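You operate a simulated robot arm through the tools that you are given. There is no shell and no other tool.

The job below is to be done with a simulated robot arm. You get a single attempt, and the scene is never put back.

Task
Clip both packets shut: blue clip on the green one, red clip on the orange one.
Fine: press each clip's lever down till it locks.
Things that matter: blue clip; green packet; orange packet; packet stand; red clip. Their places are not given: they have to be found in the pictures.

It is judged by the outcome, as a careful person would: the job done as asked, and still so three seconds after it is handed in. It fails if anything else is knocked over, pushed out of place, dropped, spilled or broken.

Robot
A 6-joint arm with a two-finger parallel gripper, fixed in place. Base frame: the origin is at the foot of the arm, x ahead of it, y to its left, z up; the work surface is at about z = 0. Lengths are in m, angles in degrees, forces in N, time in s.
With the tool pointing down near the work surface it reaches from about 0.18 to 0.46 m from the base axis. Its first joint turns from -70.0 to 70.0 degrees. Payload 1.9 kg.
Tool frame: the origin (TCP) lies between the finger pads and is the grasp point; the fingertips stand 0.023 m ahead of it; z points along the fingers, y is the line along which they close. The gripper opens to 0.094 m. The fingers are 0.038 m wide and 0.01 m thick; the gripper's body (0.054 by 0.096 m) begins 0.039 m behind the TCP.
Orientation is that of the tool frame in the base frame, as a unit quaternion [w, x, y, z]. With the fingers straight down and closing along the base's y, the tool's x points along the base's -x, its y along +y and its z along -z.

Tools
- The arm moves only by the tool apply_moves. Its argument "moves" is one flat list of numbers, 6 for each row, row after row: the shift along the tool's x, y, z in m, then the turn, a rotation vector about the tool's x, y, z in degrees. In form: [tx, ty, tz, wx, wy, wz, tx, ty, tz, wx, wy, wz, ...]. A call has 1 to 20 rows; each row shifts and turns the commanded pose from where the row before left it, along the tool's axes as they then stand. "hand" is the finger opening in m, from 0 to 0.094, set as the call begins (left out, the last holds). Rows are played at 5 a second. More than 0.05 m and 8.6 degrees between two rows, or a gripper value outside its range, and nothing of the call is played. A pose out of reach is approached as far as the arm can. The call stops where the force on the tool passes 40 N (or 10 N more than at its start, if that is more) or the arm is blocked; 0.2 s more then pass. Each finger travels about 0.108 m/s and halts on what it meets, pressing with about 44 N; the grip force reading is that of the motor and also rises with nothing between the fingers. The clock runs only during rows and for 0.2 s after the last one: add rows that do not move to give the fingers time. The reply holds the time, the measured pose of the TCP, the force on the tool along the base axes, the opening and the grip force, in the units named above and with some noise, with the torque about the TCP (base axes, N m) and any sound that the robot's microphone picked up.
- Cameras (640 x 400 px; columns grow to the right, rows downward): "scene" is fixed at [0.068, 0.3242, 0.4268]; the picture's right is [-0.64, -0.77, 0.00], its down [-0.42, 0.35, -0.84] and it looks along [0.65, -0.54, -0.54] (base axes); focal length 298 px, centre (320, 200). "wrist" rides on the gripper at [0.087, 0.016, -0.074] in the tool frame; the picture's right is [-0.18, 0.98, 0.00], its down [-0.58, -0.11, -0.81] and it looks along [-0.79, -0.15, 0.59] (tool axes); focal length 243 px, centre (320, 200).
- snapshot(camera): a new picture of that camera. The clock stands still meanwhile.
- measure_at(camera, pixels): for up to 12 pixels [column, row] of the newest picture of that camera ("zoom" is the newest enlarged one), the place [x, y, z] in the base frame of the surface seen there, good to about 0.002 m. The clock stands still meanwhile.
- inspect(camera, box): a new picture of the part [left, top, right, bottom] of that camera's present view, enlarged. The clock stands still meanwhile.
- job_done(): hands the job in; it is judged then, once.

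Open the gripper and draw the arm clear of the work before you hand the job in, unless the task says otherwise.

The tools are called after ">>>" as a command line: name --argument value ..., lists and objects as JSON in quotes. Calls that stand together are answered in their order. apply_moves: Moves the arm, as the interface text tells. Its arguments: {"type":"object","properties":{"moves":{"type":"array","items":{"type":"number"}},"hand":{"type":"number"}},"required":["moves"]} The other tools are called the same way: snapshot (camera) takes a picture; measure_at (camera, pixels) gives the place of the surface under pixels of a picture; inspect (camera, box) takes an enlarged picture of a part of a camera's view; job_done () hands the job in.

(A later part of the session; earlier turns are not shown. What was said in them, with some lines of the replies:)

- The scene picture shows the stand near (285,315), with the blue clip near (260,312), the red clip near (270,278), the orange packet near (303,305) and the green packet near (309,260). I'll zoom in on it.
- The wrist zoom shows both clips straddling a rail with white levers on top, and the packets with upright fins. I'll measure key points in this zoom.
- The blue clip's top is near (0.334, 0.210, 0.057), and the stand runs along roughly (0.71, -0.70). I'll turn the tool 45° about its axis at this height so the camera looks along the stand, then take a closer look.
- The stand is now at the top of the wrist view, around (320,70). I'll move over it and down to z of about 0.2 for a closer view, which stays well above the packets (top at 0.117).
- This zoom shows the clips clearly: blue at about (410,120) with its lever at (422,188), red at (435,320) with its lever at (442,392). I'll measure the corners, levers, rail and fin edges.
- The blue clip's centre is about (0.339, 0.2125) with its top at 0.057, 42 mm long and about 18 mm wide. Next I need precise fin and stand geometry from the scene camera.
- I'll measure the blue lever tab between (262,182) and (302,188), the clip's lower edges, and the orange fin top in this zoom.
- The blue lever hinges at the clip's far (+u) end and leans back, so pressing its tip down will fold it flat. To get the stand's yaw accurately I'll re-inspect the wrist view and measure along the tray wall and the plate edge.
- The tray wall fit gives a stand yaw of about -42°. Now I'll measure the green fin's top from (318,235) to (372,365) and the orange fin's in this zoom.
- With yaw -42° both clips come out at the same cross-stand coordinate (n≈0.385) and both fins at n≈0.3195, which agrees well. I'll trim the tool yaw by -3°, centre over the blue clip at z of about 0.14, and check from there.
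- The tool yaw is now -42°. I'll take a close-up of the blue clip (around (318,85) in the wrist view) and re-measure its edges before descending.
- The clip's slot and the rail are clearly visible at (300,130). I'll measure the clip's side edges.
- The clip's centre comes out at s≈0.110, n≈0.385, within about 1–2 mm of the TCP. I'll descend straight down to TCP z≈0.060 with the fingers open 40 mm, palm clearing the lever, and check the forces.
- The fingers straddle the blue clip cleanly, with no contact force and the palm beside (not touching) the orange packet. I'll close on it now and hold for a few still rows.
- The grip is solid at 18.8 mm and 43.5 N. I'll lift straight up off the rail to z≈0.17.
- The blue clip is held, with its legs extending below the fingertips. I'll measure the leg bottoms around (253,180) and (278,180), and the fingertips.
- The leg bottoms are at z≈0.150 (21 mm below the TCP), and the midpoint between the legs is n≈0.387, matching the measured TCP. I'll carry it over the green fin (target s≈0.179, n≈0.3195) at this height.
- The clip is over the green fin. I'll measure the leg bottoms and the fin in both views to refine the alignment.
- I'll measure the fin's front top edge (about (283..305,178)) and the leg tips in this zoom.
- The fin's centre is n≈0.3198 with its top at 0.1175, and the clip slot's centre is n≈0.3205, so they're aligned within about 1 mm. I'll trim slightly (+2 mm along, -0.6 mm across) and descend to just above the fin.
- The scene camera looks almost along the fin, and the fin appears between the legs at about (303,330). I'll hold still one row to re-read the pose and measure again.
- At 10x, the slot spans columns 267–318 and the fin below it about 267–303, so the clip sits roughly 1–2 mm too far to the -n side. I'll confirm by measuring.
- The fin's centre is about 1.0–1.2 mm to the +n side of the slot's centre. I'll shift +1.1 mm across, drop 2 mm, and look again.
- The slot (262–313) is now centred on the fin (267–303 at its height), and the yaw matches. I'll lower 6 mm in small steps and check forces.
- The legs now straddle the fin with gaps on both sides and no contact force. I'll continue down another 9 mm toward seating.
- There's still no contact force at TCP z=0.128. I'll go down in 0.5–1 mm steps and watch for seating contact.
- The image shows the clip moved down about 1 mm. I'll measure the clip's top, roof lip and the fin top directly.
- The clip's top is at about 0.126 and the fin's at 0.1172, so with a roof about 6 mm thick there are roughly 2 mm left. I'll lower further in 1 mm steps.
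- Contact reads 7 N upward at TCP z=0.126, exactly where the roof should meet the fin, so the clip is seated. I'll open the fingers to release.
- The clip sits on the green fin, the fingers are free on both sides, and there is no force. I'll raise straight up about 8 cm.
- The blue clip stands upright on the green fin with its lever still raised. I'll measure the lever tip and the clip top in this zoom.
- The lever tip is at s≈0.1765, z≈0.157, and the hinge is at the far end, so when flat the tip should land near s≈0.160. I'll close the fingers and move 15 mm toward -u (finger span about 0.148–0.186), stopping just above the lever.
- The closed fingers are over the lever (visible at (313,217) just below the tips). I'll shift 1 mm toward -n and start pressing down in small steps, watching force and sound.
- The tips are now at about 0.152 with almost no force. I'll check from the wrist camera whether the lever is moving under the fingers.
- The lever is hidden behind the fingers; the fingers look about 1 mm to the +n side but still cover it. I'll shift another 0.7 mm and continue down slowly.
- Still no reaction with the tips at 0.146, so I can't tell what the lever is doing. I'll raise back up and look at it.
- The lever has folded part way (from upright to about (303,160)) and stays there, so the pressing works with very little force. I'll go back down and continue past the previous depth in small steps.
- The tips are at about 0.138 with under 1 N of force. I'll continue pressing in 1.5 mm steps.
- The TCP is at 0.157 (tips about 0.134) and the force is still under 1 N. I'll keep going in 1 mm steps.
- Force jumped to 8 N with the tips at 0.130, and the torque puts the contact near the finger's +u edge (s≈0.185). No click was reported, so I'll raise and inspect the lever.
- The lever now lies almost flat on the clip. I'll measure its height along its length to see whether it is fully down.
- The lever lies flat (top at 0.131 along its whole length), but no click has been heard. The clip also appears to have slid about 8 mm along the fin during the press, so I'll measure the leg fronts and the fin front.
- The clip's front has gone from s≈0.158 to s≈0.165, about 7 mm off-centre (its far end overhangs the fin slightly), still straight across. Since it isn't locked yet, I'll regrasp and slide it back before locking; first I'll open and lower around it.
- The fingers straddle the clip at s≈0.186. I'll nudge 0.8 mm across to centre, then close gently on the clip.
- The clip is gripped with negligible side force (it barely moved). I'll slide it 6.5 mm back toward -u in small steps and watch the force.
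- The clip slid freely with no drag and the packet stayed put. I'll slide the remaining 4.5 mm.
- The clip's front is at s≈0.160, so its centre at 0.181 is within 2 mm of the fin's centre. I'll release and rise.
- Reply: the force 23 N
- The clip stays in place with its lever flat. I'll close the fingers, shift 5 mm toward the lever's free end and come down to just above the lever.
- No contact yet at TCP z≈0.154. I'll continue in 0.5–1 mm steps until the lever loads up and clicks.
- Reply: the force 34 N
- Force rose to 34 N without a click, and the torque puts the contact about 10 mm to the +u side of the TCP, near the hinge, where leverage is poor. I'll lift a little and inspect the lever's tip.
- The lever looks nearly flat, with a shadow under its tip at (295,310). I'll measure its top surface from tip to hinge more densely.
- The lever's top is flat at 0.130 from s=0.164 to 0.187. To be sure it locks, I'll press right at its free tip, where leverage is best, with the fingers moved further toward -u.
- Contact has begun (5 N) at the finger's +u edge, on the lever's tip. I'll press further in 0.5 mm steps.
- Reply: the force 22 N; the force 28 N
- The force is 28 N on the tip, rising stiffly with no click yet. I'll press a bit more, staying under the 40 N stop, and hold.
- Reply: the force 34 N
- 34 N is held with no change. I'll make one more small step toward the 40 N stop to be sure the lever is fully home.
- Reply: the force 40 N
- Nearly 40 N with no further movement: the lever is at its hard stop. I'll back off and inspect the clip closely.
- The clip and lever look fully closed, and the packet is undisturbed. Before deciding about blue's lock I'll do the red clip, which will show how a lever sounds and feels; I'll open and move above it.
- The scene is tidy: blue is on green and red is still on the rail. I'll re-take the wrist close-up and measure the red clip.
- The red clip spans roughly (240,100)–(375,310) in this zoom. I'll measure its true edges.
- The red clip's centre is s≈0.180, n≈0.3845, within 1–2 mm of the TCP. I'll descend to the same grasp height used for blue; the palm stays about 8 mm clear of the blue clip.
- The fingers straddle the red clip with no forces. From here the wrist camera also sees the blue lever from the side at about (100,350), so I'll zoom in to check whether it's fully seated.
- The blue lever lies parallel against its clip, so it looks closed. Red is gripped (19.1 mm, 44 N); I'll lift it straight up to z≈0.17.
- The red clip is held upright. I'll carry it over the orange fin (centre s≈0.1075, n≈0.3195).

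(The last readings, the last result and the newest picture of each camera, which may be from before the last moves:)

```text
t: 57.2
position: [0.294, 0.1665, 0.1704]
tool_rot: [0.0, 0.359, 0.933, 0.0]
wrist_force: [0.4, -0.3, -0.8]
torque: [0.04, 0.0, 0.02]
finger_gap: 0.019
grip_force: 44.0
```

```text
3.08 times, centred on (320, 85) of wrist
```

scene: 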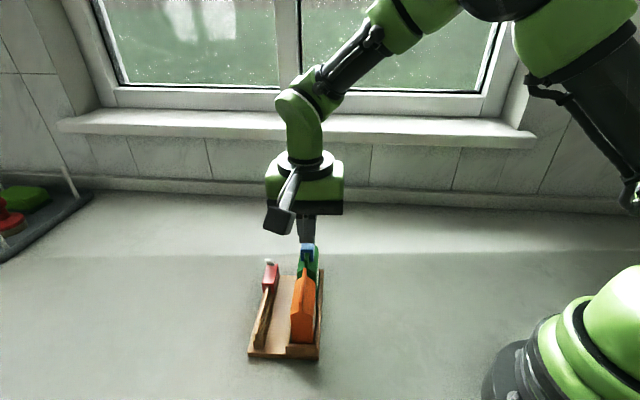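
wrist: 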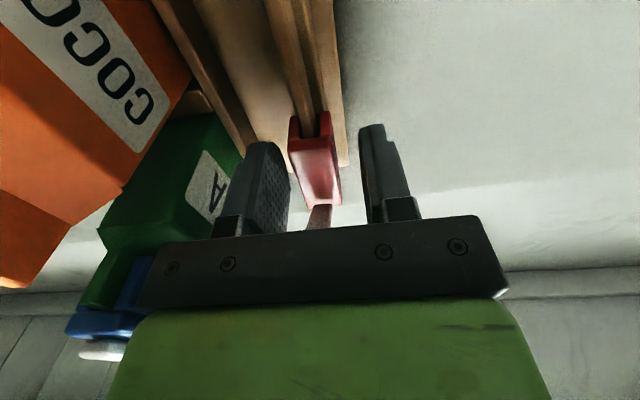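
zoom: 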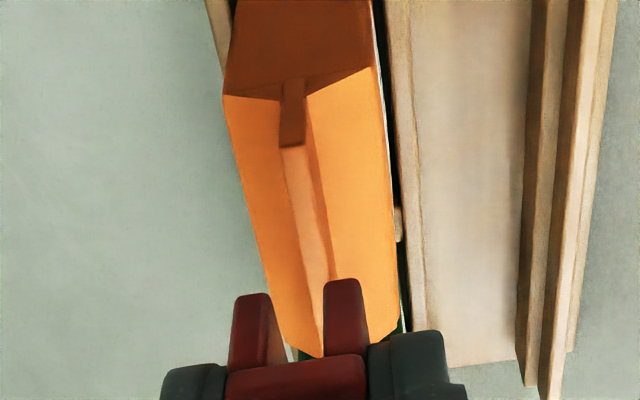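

The clip is above the orange fin. I'll measure the fin's top edges and the clip legs in this zoom.

>>> measure_at --camera "zoom" --pixels '[[283, 150], [293, 150], [303, 148], [290, 190], [300, 190], [312, 190], [300, 230], [310, 230], [318, 270], [250, 300], [340, 285], [310, 310]]'

>>> inspect --camera "scene" --box '[285, 245, 325, 295]'

```text
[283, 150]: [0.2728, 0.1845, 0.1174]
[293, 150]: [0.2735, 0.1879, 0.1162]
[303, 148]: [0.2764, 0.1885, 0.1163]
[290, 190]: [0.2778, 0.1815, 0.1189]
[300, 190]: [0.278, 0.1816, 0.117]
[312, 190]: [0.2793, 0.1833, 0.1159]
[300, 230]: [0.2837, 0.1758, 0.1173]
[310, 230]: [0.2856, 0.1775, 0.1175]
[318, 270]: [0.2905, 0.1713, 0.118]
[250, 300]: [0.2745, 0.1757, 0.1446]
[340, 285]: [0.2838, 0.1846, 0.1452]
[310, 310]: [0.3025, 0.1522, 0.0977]
```

```text
8.00 times, centred on (305, 270) of scene
```

zoom: 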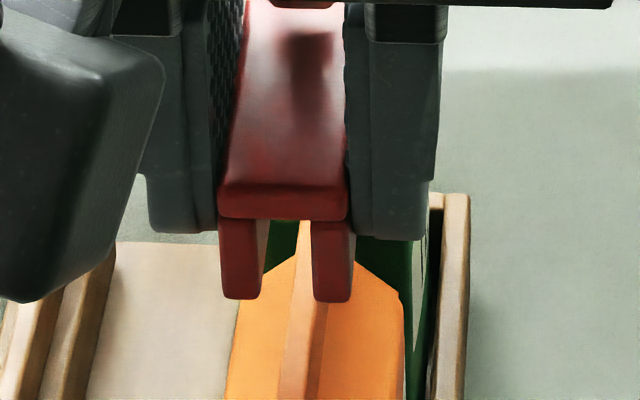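

The fin's centre is n≈0.321 and the slot's n≈0.3207, well aligned; the clip is about 2 mm too far along +u. I'll shift 3 mm toward -u, descend to just above the fin, and look.

>>> apply_moves --moves '[0.003, 0, 0, 0, 0, 0, 0, 0, 0.01, 0, 0, 0, 0, 0, 0.01, 0, 0, 0, 0, 0, 0.003, 0, 0, 0, 0, 0, 0, 0, 0, 0, 0, 0, 0, 0, 0, 0]'

>>> inspect --camera "scene" --box '[285, 255, 325, 305]'

>>> inspect --camera "wrist" --box '[280, 60, 360, 150]'

```text
t: 58.6
position: [0.292, 0.1669, 0.1493]
tool_rot: [0.0, 0.359, 0.933, 0.001]
wrist_force: [0.2, -0.2, -0.8]
torque: [-0.01, 0.01, 0.0]
finger_gap: 0.0191
grip_force: 43.9
```

```text
8.00 times, centred on (305, 280) of scene
```

zoom: 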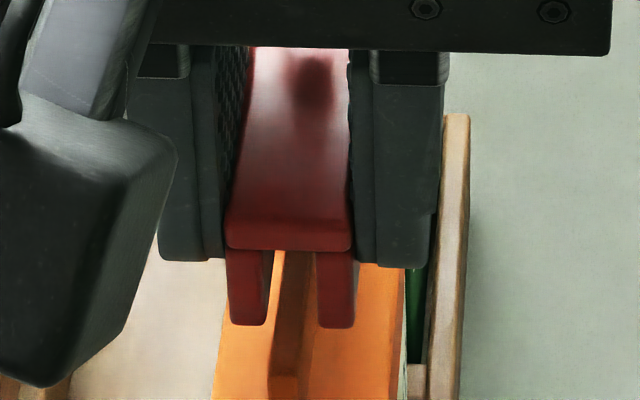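

```text
4.44 times, centred on (320, 105) of wrist
```

zoom: 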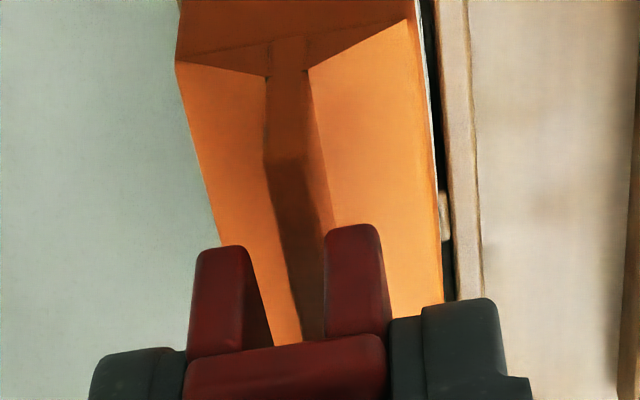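

The slot's centre (col 293) is about 1.1 mm to the -n side of the fin (col ~286 at that depth). I'll shift +1.1 mm across, lower 2 mm, and recheck.

>>> apply_moves --moves '[0, 0.0011, 0, 0, 0, 0, 0, 0, 0.002, 0, 0, 0, 0, 0, 0, 0, 0, 0]'

>>> inspect --camera "scene" --box '[285, 270, 325, 310]'

>>> measure_at --camera "zoom" --pixels '[[230, 250], [345, 250], [215, 250], [355, 250], [262, 320], [270, 320], [280, 320], [290, 320], [298, 320], [275, 350], [285, 350], [270, 290]]'

```text
t: 59.4
position: [0.2924, 0.1673, 0.1471]
tool_rot: [0.001, 0.359, 0.933, 0.001]
wrist_force: [-0.1, 0.0, -0.7]
torque: [0.02, 0.03, -0.03]
finger_gap: 0.0189
grip_force: 43.9
```

```text
10.00 times, centred on (305, 290) of scene
```

zoom: 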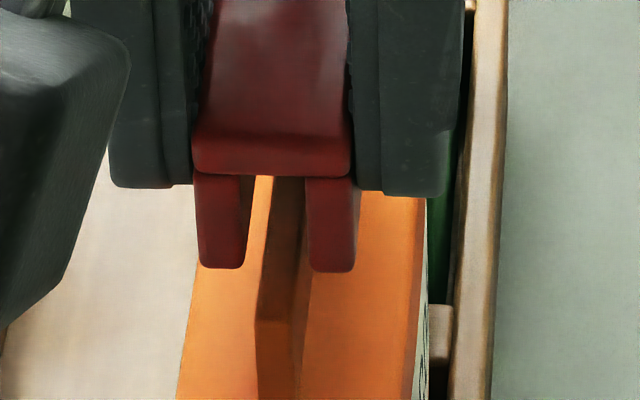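

```text
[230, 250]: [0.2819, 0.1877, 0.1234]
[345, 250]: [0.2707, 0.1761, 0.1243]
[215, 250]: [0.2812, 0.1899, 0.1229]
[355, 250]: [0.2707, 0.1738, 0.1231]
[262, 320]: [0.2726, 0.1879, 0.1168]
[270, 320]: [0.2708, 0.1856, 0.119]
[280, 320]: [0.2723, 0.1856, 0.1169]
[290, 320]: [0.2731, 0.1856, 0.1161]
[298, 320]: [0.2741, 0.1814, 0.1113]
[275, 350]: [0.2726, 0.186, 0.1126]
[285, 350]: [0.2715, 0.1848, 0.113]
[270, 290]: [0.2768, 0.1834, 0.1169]
```

The legs' midpoint (n≈0.320) and the fin (n≈0.3204) now agree within 0.5 mm. I'll lower 7 mm so the legs start straddling, then check.

>>> apply_moves --moves '[0, 0.0003, 0.002, 0, 0, 0, 0, 0, 0.002, 0, 0, 0, 0, 0, 0.002, 0, 0, 0, 0, 0, 0.001, 0, 0, 0, 0, 0, 0, 0, 0, 0]'

>>> inspect --camera "scene" --box '[285, 270, 325, 310]'

```text
t: 60.6
position: [0.2923, 0.1685, 0.1396]
tool_rot: [0.0, 0.358, 0.934, 0.001]
wrist_force: [-0.4, -0.5, 0.1]
torque: [0.02, 0.0, 0.0]
finger_gap: 0.0191
grip_force: 44.1
```

```text
10.00 times, centred on (305, 290) of scene
```

zoom: 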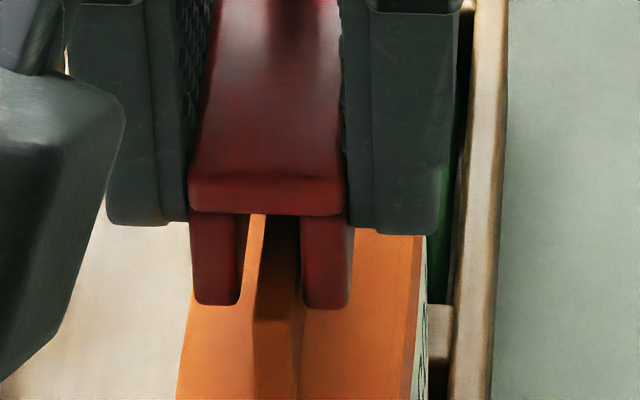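

The legs straddle the fin (slot 241–302, fin 254–297). I'll trim 0.4 mm back and lower 9 mm more.

>>> apply_moves --moves '[0, -0.0004, 0.002, 0, 0, 0, 0, 0, 0.002, 0, 0, 0, 0, 0, 0.002, 0, 0, 0, 0, 0, 0.002, 0, 0, 0, 0, 0, 0.001, 0, 0, 0, 0, 0, 0, 0, 0, 0]'

>>> inspect --camera "scene" --box '[285, 270, 325, 310]'

```text
t: 62.0
position: [0.2931, 0.1693, 0.1303]
tool_rot: [0.0, 0.358, 0.934, 0.001]
wrist_force: [-0.3, 0.0, -0.5]
torque: [0.03, -0.03, -0.02]
finger_gap: 0.0192
grip_force: 44.2
```

```text
10.00 times, centred on (305, 290) of scene
```

zoom: 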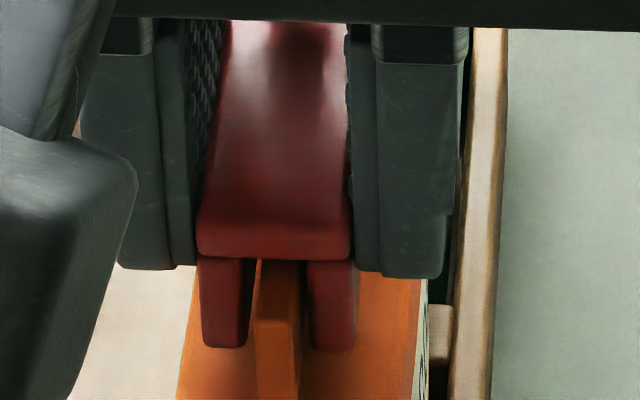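

The fin sits between the legs with clearance and no force at TCP z=0.130. I'll lower in 1 mm steps until the roof seats.

>>> apply_moves --moves '[0, 0, 0.001, 0, 0, 0, 0, 0, 0.001, 0, 0, 0, 0, 0, 0, 0, 0, 0]'

>>> apply_moves --moves '[0, 0, 0.001, 0, 0, 0, 0, 0, 0, 0, 0, 0]'

>>> apply_moves --moves '[0, 0, 0.0005, 0, 0, 0, 0, 0, 0, 0, 0, 0]'

```text
t: 62.8
position: [0.293, 0.1689, 0.1292]
tool_rot: [-0.001, 0.358, 0.934, -0.001]
wrist_force: [0.4, 0.6, 0.0]
torque: [0.02, -0.03, 0.01]
finger_gap: 0.019
grip_force: 43.7
```

```text
t: 63.4
position: [0.293, 0.1667, 0.128]
tool_rot: [0.0, 0.358, 0.934, 0.0]
wrist_force: [-0.1, -0.9, 0.2]
torque: [-0.02, 0.01, 0.0]
finger_gap: 0.019
grip_force: 44.8
```

```text
t: 64.0
position: [0.2925, 0.1698, 0.1267]
tool_rot: [0.001, 0.359, 0.933, 0.0]
wrist_force: [-0.1, -1.1, 2.9]
torque: [0.01, 0.06, 0.0]
finger_gap: 0.0188
grip_force: 43.9
```

Contact has begun at 2.9 N (TCP z≈0.127), so the clip is seated. I'll release and rise.

>>> apply_moves --moves '[0, 0, 0.0003, 0, 0, 0, 0, 0, 0, 0, 0, 0]'

>>> apply_moves --moves '[0, 0, 0, 0, 0, 0, 0, 0, 0, 0, 0, 0, 0, 0, -0.005, 0, 0, 0, 0, 0, -0.015, 0, 0, 0, 0, 0, -0.025, 0, 0, 0, 0, 0, -0.025, 0, 0, 0, 0, 0, -0.015, 0, 0, 0, 0, 0, 0, 0, 0, 0]' --hand 0.038

>>> inspect --camera "scene" --box '[270, 220, 340, 310]'

>>> inspect --camera "wrist" --box '[260, 0, 380, 140]'

```text
t: 64.6
position: [0.2933, 0.1685, 0.1272]
tool_rot: [0.0, 0.359, 0.933, 0.0]
wrist_force: [-1.5, -0.6, 8.7]
torque: [0.11, 0.14, 0.05]
finger_gap: 0.019
grip_force: 43.6
```

```text
t: 66.4
position: [0.2923, 0.1673, 0.2117]
tool_rot: [-0.001, 0.359, 0.933, 0.002]
wrist_force: [1.4, 0.3, -0.4]
torque: [0.03, -0.01, 0.01]
finger_gap: 0.038
grip_force: 0.1
```

```text
4.44 times, centred on (305, 265) of scene
```

zoom: 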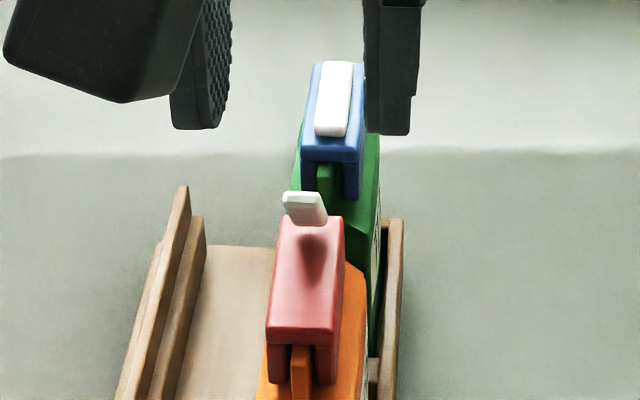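

```text
2.86 times, centred on (320, 70) of wrist
```

zoom: 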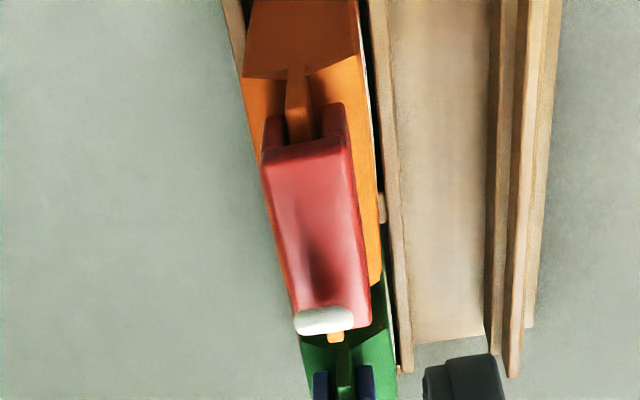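

Red sits on the orange fin with the fin visible at both ends. I'll measure its lever tip and corners.

>>> measure_at --camera "zoom" --pixels '[[305, 320], [325, 315], [345, 318], [268, 160], [348, 150], [300, 310], [368, 310], [270, 125], [340, 110], [325, 328], [310, 200], [298, 75]]'

>>> inspect --camera "scene" --box '[280, 255, 330, 315]'

>>> measure_at --camera "zoom" --pixels '[[262, 130], [275, 130], [288, 130], [285, 150], [300, 165], [240, 330], [318, 330], [255, 378], [315, 380], [280, 375], [275, 260], [285, 140]]'

```text
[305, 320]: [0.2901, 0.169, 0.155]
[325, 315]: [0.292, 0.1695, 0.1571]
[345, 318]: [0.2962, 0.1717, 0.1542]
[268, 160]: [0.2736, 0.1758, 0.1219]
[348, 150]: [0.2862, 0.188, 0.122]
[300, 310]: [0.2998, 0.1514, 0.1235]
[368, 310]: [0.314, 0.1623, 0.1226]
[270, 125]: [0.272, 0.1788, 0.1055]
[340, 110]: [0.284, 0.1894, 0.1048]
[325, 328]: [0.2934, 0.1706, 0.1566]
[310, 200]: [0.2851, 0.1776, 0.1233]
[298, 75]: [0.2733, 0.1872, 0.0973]
```

```text
6.67 times, centred on (305, 285) of scene
```

zoom: 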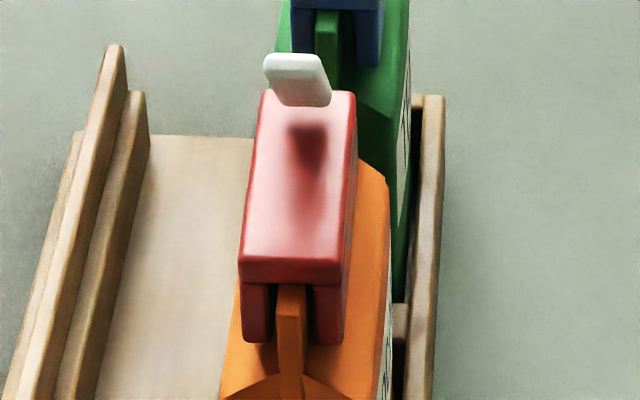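

```text
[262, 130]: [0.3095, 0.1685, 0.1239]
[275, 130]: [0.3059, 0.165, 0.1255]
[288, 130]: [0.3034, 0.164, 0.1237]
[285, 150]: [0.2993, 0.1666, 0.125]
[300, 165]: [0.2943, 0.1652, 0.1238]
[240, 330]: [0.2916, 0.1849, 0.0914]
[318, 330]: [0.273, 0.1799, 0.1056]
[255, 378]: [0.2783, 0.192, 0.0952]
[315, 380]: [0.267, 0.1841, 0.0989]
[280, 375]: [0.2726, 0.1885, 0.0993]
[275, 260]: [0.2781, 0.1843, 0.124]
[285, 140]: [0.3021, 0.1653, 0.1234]
```

The lever tip is at s≈0.103, n≈0.321, z≈0.157, and the clip's centre is s≈0.1045. This time I'll move the closed fingers toward -u along the tip's arc while pressing, so the clip isn't pushed along the fin; first I'll position just above it.

>>> apply_moves --moves '[0.002, 0.001, 0, 0, 0, 0, 0, 0, 0.01, 0, 0, 0, 0, 0, 0.01, 0, 0, 0, 0, 0, 0.0065, 0, 0, 0, 0, 0, 0, 0, 0, 0]' --hand 0.0

>>> inspect --camera "scene" --box '[280, 230, 330, 290]'

```text
t: 67.6
position: [0.2915, 0.1689, 0.1862]
tool_rot: [0.0, 0.358, 0.934, 0.001]
wrist_force: [-0.5, 0.5, 0.3]
torque: [0.01, 0.01, 0.01]
finger_gap: 0.0002
grip_force: 42.5
```

```text
6.67 times, centred on (305, 260) of scene
```

zoom: 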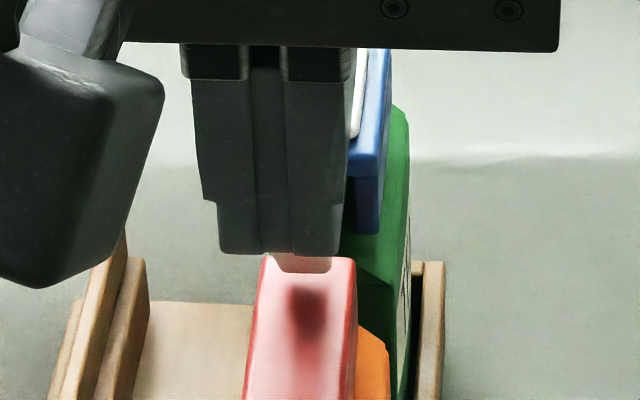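

The fingers are just above the lever, about 1.5–2 mm to the +n side. I'll correct that and start pressing while following the tip's arc.

>>> apply_moves --moves '[0, -0.0015, 0, 0, 0, 0, 0, 0, 0.004, 0, 0, 0, 0.001, 0, 0.003, 0, 0, 0, 0.003, 0, 0.003, 0, 0, 0, 0.003, 0, 0.003, 0, 0, 0, 0.0025, 0, 0.003, 0, 0, 0, 0, 0, 0, 0, 0, 0]'

>>> inspect --camera "scene" --box '[280, 230, 330, 290]'

```text
t: 69.2
position: [0.2828, 0.1746, 0.169]
tool_rot: [0.001, 0.359, 0.933, 0.001]
wrist_force: [0.5, -0.2, 0.1]
torque: [-0.02, 0.01, 0.0]
finger_gap: 0.0
grip_force: 42.1
```

```text
6.67 times, centred on (305, 260) of scene
```

zoom: 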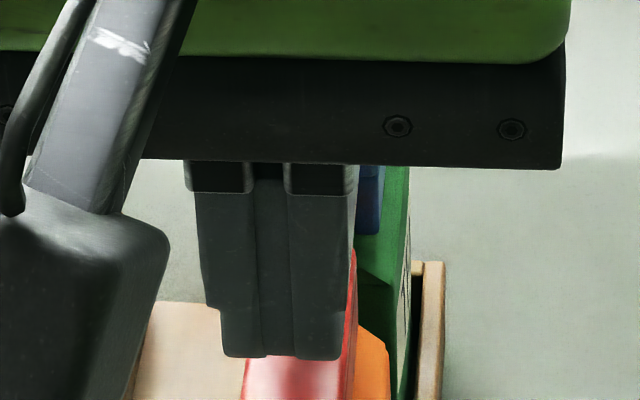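

The tips are at 0.146 with no force, and the lever should be about half folded. I'll continue along the arc.

>>> apply_moves --moves '[0.0015, 0, 0.003, 0, 0, 0, 0.0015, 0, 0.003, 0, 0, 0, 0.001, 0, 0.003, 0, 0, 0, 0, 0, 0, 0, 0, 0]'

>>> inspect --camera "scene" --box '[280, 250, 330, 310]'

```text
t: 70.2
position: [0.2799, 0.1779, 0.1599]
tool_rot: [0.0, 0.358, 0.934, 0.001]
wrist_force: [-0.7, -1.1, -1.0]
torque: [0.01, -0.02, 0.01]
finger_gap: 0.0
grip_force: 42.0
```

```text
6.67 times, centred on (305, 280) of scene
```

zoom: 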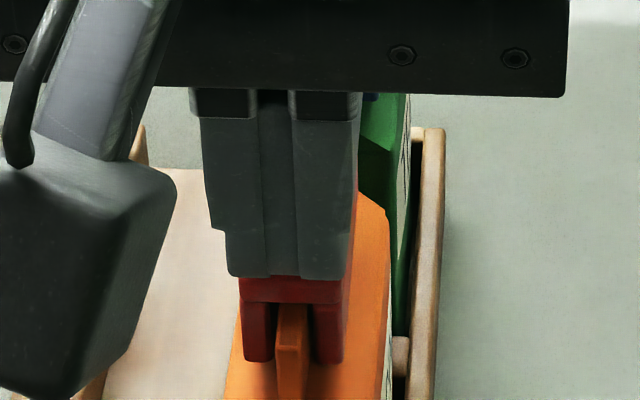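

The clip's front lip has moved up about 2 px, which is roughly 4–5 mm of slide toward +u. The lever is at about 15°, so I'll lift, measure, and recentre before the final press.

>>> apply_moves --moves '[0, 0, -0.005, 0, 0, 0, 0, 0, -0.02, 0, 0, 0, 0, 0, -0.025, 0, 0, 0, 0, 0, 0, 0, 0, 0]'

>>> inspect --camera "scene" --box '[280, 250, 330, 310]'

>>> measure_at --camera "zoom" --pixels '[[255, 355], [330, 355], [255, 330], [330, 330], [290, 360], [290, 340], [300, 290], [290, 235], [300, 200], [300, 150], [285, 220], [290, 320]]'

```text
t: 71.2
position: [0.2813, 0.1765, 0.211]
tool_rot: [0.0, 0.358, 0.934, 0.001]
wrist_force: [0.3, -0.2, -0.6]
torque: [0.02, 0.01, 0.0]
finger_gap: 0.0
grip_force: 42.5
```

```text
6.67 times, centred on (305, 280) of scene
```

zoom: 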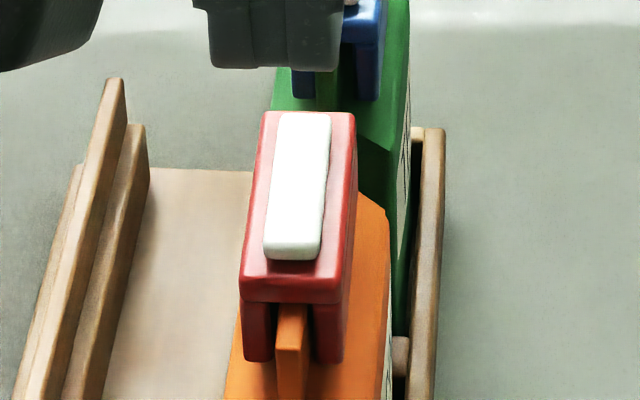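

```text
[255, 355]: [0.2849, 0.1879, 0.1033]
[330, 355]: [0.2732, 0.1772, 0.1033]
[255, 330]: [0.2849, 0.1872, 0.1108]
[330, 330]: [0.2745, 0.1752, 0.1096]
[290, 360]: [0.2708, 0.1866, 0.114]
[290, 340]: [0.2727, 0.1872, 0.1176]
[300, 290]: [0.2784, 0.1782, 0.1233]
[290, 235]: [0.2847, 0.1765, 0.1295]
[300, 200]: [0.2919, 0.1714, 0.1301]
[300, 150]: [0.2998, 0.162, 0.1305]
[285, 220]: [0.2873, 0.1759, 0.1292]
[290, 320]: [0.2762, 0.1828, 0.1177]
```

The red lever has already fallen flat by itself (top at 0.130 along its length), and the clip's front is at s≈0.086, so its centre at 0.107 is on the fin's centre. Now I'll press firmly on the lever's free tip to lock it, watching for a click; first I'll come down to just above it.

>>> apply_moves --moves '[0.005, 0.0008, 0.015, 0, 0, 0, 0, 0, 0.02, 0, 0, 0, 0, 0, 0.015, 0, 0, 0, 0, 0, 0.004, 0, 0, 0, 0, 0, 0, 0, 0, 0]'

>>> apply_moves --moves '[0, 0, 0.001, 0, 0, 0, 0, 0, 0.001, 0, 0, 0, 0, 0, 0, 0, 0, 0]'

>>> apply_moves --moves '[0, 0, 0.001, 0, 0, 0, 0, 0, 0.0005, 0, 0, 0, 0, 0, 0, 0, 0, 0]'

```text
t: 72.4
position: [0.2759, 0.1806, 0.1569]
tool_rot: [0.001, 0.359, 0.933, 0.001]
wrist_force: [-0.7, -0.5, -0.2]
torque: [0.0, 0.01, 0.0]
finger_gap: 0.0
grip_force: 42.3
```

```text
t: 73.2
position: [0.2768, 0.183, 0.1533]
tool_rot: [0.001, 0.358, 0.934, 0.002]
wrist_force: [0.2, 1.1, -0.3]
torque: [-0.01, 0.02, 0.01]
finger_gap: 0.0
grip_force: 42.6
```

```text
t: 74.0
position: [0.2778, 0.1822, 0.153]
tool_rot: [0.0, 0.358, 0.934, 0.002]
wrist_force: [-0.8, -1.3, 17.1]
torque: [-0.2, -0.17, -0.02]
finger_gap: 0.0
grip_force: 42.6
```

17 N at the tip and no click yet. I'll press on in small steps.

>>> apply_moves --moves '[0, 0, 0.0005, 0, 0, 0, 0, 0, 0, 0, 0, 0]'

>>> apply_moves --moves '[0, 0, 0.0004, 0, 0, 0, 0, 0, 0, 0, 0, 0]'

```text
t: 74.6
position: [0.2778, 0.1832, 0.1523]
tool_rot: [0.0, 0.358, 0.934, 0.0]
wrist_force: [-1.4, 1.2, 17.4]
torque: [-0.2, -0.18, -0.02]
finger_gap: 0.0001
grip_force: 43.1
```

```text
t: 75.2
position: [0.2773, 0.1827, 0.1523]
tool_rot: [0.0, 0.359, 0.934, 0.003]
wrist_force: [-2.0, 0.6, 26.5]
torque: [-0.31, -0.27, -0.08]
finger_gap: 0.0
grip_force: 42.8
```

Force held at 17 N across one step (a small give) and then rose to 26 N. I'll press slightly more and hold, as I did for blue.

>>> apply_moves --moves '[0, 0, 0.0004, 0, 0, 0, 0, 0, 0, 0, 0, 0, 0, 0, 0, 0, 0, 0]'

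>>> apply_moves --moves '[0, 0, 0.0002, 0, 0, 0, 0, 0, 0, 0, 0, 0, 0, 0, 0, 0, 0, 0]'

```text
t: 76.0
position: [0.2782, 0.1817, 0.1511]
tool_rot: [0.001, 0.358, 0.934, 0.002]
wrist_force: [-0.4, 0.8, 36.7]
torque: [-0.38, -0.43, -0.01]
finger_gap: 0.0
grip_force: 42.4
```

```text
t: 76.8
position: [0.2775, 0.1819, 0.1513]
tool_rot: [0.0, 0.359, 0.933, 0.001]
wrist_force: [-1.1, 1.2, 38.5]
torque: [-0.39, -0.47, 0.02]
finger_gap: 0.0001
grip_force: 42.5
```

Nearly 39 N on the tip with no further movement. I'll lift off and inspect both clips.

>>> apply_moves --moves '[0, 0, -0.003, 0, 0, 0, 0, 0, -0.015, 0, 0, 0, 0.01, 0, -0.02, 0, 0, 0, 0.015, 0, -0.02, 0, 0, 0, 0, 0, 0, 0, 0, 0]'

>>> inspect --camera "scene" --box '[280, 240, 330, 310]'

>>> inspect --camera "wrist" --box '[260, 0, 380, 140]'

```text
t: 78.0
position: [0.2586, 0.1986, 0.2078]
tool_rot: [0.0, 0.359, 0.933, 0.0]
wrist_force: [-0.2, -1.0, -0.2]
torque: [-0.01, -0.02, 0.0]
finger_gap: 0.0
grip_force: 42.0
```

```text
5.71 times, centred on (305, 275) of scene
```

zoom: 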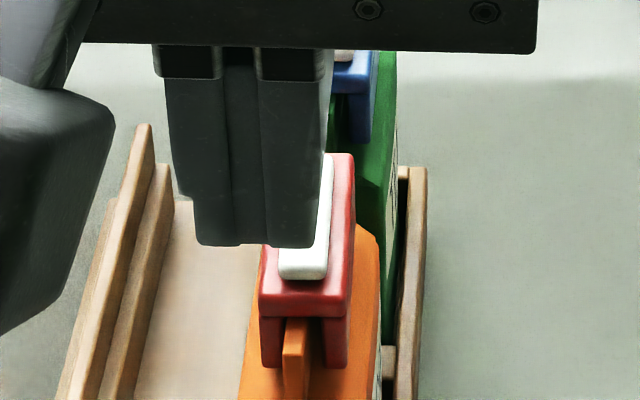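

```text
2.86 times, centred on (320, 70) of wrist
```

zoom: 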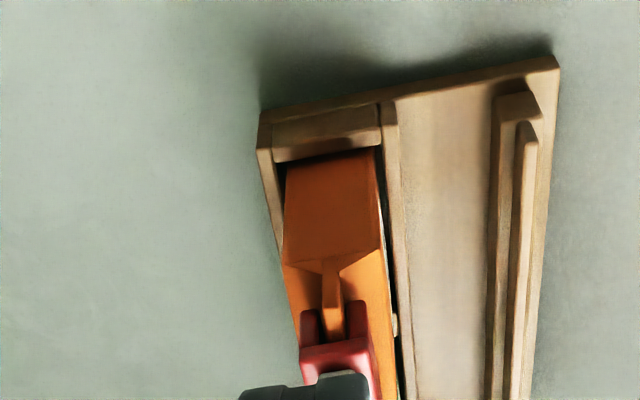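

Both levers appear flat. For a definite check I want a side view of the levers, so I'll move the arm to the rail side between the two clips and turn the tool 90° so the wrist camera looks across the stand.

>>> apply_moves --moves '[-0.028, 0.014, 0, 0, 0, 0, -0.028, 0.014, 0, 0, 0, 0, -0.028, 0.014, 0, 0, 0, 0, 0, 0, 0, 0, 0, 8.2, 0, 0, 0, 0, 0, 8.2, 0, 0, 0, 0, 0, 8.2, 0, 0, 0, 0, 0, 8.2, 0, 0, 0, 0, 0, 8.2, 0, 0, 0, 0, 0, 8.2, 0, 0, 0, 0, 0, 8.2, 0, 0, 0, 0, 0, 8.2, 0, 0, 0, 0, 0, 8.2, 0, 0, 0, 0, 0, 8.2, 0, 0, 0, 0, 0, 8, 0, 0, 0, 0, 0, 0]'

>>> snapshot --camera "wrist"

>>> snapshot --camera "scene"

```text
t: 81.2
position: [0.3497, 0.1728, 0.2081]
tool_rot: [-0.001, 0.914, 0.406, 0.001]
wrist_force: [0.3, 0.5, 0.2]
torque: [0.07, 0.0, -0.03]
finger_gap: 0.0
grip_force: 42.9
```

```text
taken
```

wrist: 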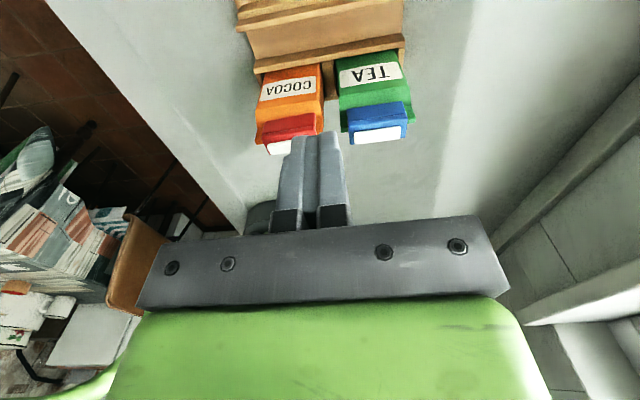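

```text
taken
```

scene: 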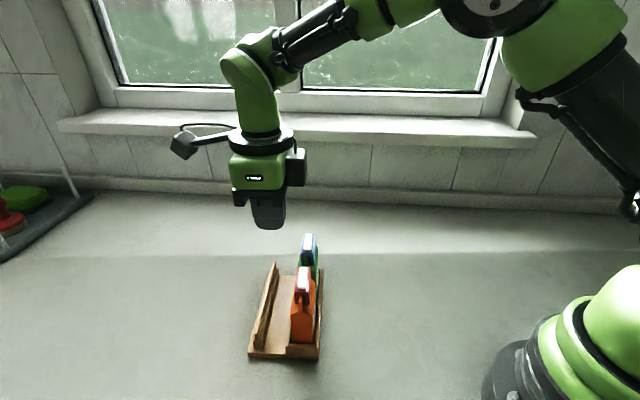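

The side view shows both clips. I'll lower 4 cm (fingers stay on the rail side, clear of the clips) and zoom in on the levers.

>>> apply_moves --moves '[0, 0, 0.015, 0, 0, 0, 0, 0, 0.015, 0, 0, 0, 0, 0, 0.01, 0, 0, 0, 0, 0, 0, 0, 0, 0]'

>>> inspect --camera "wrist" --box '[200, 80, 440, 230]'

```text
t: 82.2
position: [0.3493, 0.1738, 0.169]
tool_rot: [0.0, 0.913, 0.407, 0.0]
wrist_force: [-0.1, -0.1, 0.1]
torque: [0.01, 0.03, 0.01]
finger_gap: 0.0002
grip_force: 42.7
```

```text
2.67 times, centred on (320, 155) of wrist
```

zoom: 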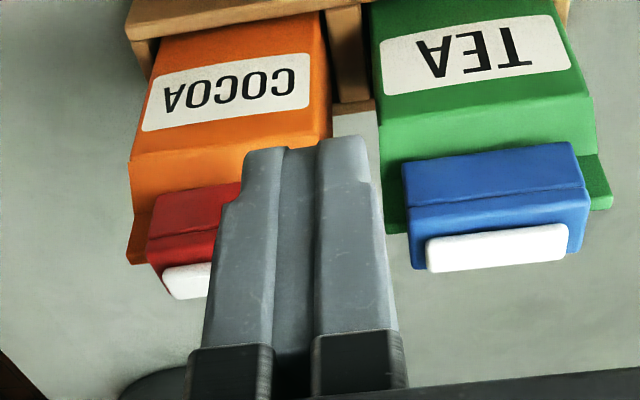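

The blue lever looks parallel to its clip. I'll zoom in on blue, then shift the fingers aside to view red too.

>>> inspect --camera "wrist" --box '[340, 120, 440, 190]'

>>> apply_moves --moves '[0, 0.02, 0, 0, 0, 0, 0, 0.02, 0, 0, 0, 0, 0, 0, 0, 0, 0, 0]'

>>> inspect --camera "wrist" --box '[160, 100, 320, 220]'

```text
5.71 times, centred on (390, 155) of wrist
```

zoom: 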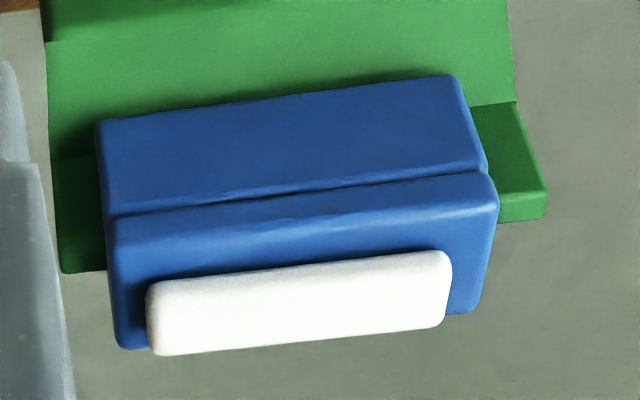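

```text
t: 83.0
position: [0.3796, 0.1475, 0.1701]
tool_rot: [0.0, 0.914, 0.406, 0.0]
wrist_force: [0.2, -0.1, 0.4]
torque: [-0.01, -0.02, -0.02]
finger_gap: 0.0
grip_force: 42.6
```

```text
3.33 times, centred on (240, 160) of wrist
```

zoom: 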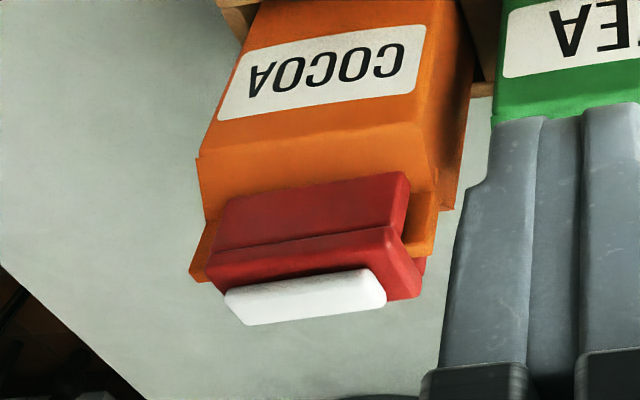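

Both levers lie flat along their clips, and each fin protrudes at both ends of its clip. I'll zoom in further on red to compare it with blue.

>>> inspect --camera "wrist" --box '[190, 130, 290, 210]'

>>> measure_at --camera "zoom" --pixels '[[200, 300], [250, 295], [300, 287], [350, 280], [400, 270], [440, 265], [180, 245], [300, 225], [420, 205], [200, 165], [420, 130], [320, 290]]'

```text
5.00 times, centred on (240, 170) of wrist
```

zoom: 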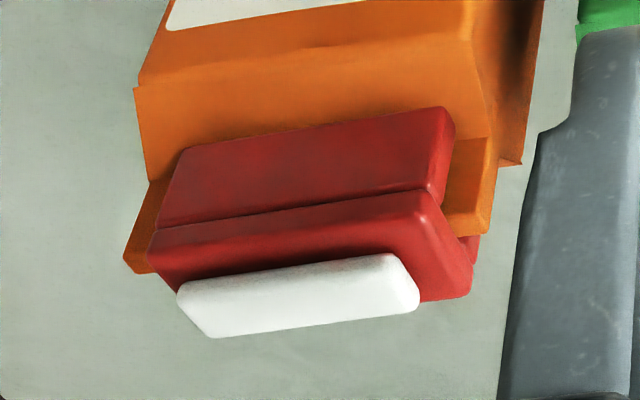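

```text
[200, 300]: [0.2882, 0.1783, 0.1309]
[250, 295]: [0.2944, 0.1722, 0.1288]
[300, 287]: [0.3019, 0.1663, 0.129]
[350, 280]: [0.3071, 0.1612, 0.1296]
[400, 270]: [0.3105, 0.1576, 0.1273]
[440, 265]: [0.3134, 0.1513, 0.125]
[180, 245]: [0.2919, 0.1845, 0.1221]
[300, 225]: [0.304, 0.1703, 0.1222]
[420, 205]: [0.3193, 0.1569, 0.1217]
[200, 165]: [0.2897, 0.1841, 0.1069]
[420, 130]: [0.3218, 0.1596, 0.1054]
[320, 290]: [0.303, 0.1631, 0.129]
```

Both levers look flat. To compare them exactly I'll view red from the same relative position that I viewed blue (TCP 37 mm to the -u side of the clip).

>>> apply_moves --moves '[0, -0.038, 0, 0, 0, 0, 0, -0.038, 0, 0, 0, 0, 0, -0.038, 0, 0, 0, 0, 0, 0, 0, 0, 0, 0, 0, 0, 0, 0, 0, 0]'

>>> inspect --camera "wrist" --box '[340, 120, 440, 190]'

>>> snapshot --camera "wrist"

```text
t: 84.2
position: [0.2964, 0.2242, 0.1691]
tool_rot: [-0.001, 0.913, 0.407, 0.001]
wrist_force: [-0.6, -0.8, -0.2]
torque: [-0.01, -0.03, -0.01]
finger_gap: 0.0
grip_force: 41.8
```

```text
5.71 times, centred on (390, 155) of wrist
```

zoom: 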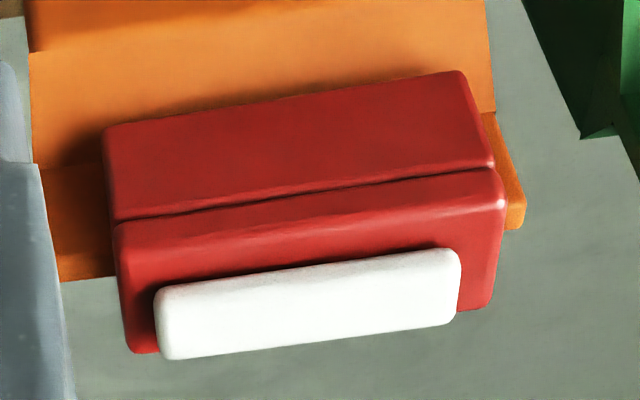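

```text
taken
```

wrist: 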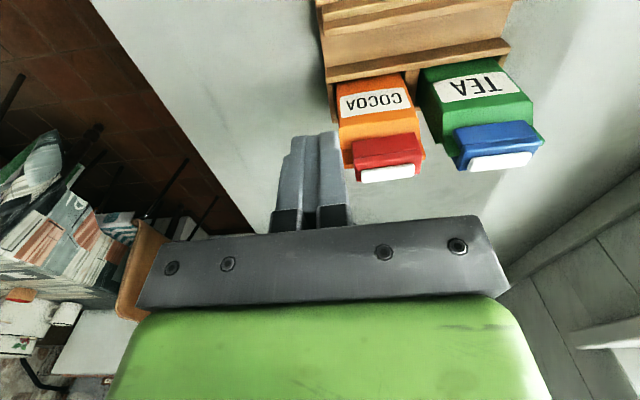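

Seen from the identical viewpoint, both levers lie parallel to and flush on their clips, and both are pressed to the stop. I'll raise the arm, draw it clear, and open the gripper for a final check.

>>> apply_moves --moves '[0, 0, -0.02, 0, 0, 0, 0, 0, -0.03, 0, 0, 0, 0, 0, -0.03, 0, 0, 0, 0.02, 0, -0.02, 0, 0, 0, 0.03, 0, 0, 0, 0, 0, 0, 0, 0, 0, 0, 0]'

>>> apply_moves --moves '[0, 0, 0, 0, 0, 0, 0, 0, 0, 0, 0, 0, 0, 0, 0, 0, 0, 0, 0, 0, 0, 0, 0, 0]' --hand 0.08

>>> snapshot --camera "scene"

>>> inspect --camera "scene" --box '[230, 220, 350, 370]'

```text
t: 85.6
position: [0.3291, 0.2622, 0.2678]
tool_rot: [0.0, 0.914, 0.407, 0.0]
wrist_force: [0.2, 0.1, 0.8]
torque: [0.0, 0.0, -0.01]
finger_gap: 0.0001
grip_force: 42.3
```

```text
t: 86.6
position: [0.3277, 0.261, 0.268]
tool_rot: [0.0, 0.914, 0.406, 0.001]
wrist_force: [0.2, 1.4, -0.1]
torque: [0.0, -0.02, 0.03]
finger_gap: 0.0802
grip_force: 0.1
```

```text
taken
```

scene: 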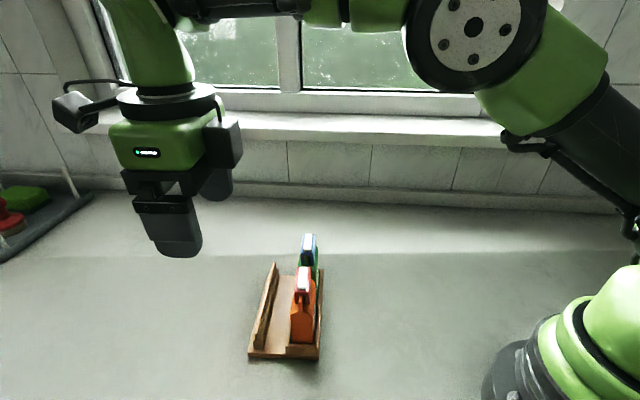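

```text
2.67 times, centred on (290, 295) of scene
```

zoom: 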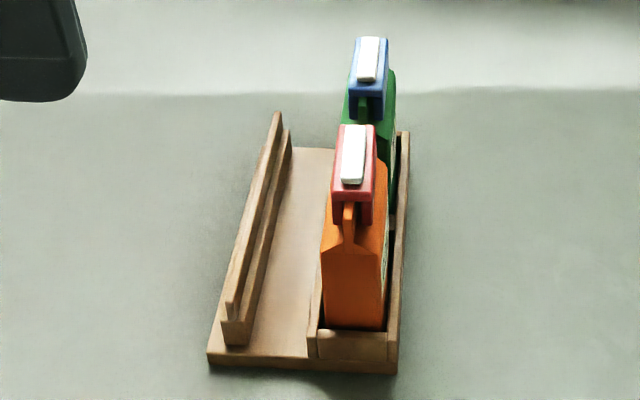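

Blue is on green and red is on orange, with both levers flat. The stand and packets are where they were, and the gripper is open and clear of the work. I'm handing in the job.

>>> job_done

```text
The job is handed in.
```

I put the blue clip on the green packet and the red clip on the orange packet, and pressed both levers flat. I could not confirm that either lever actually locked.

- **Lock:** I pressed each lever's free end to a hard stop at just under 40 N. Both levers stayed flat afterwards, parallel to their clips. The microphone never reported a click on either one, and I did not try lifting a lever to test it.
- **Position:** Each clip is within about 2 mm of the middle of its packet's top fin, and the fin shows at both ends. The blue clip slid about 7 mm along the fin on the first press, so I regripped it and moved it back before the hard press.
- **Surroundings:** The stand and packets look unmoved in the last picture. I raised the arm clear and opened the gripper before handing in.
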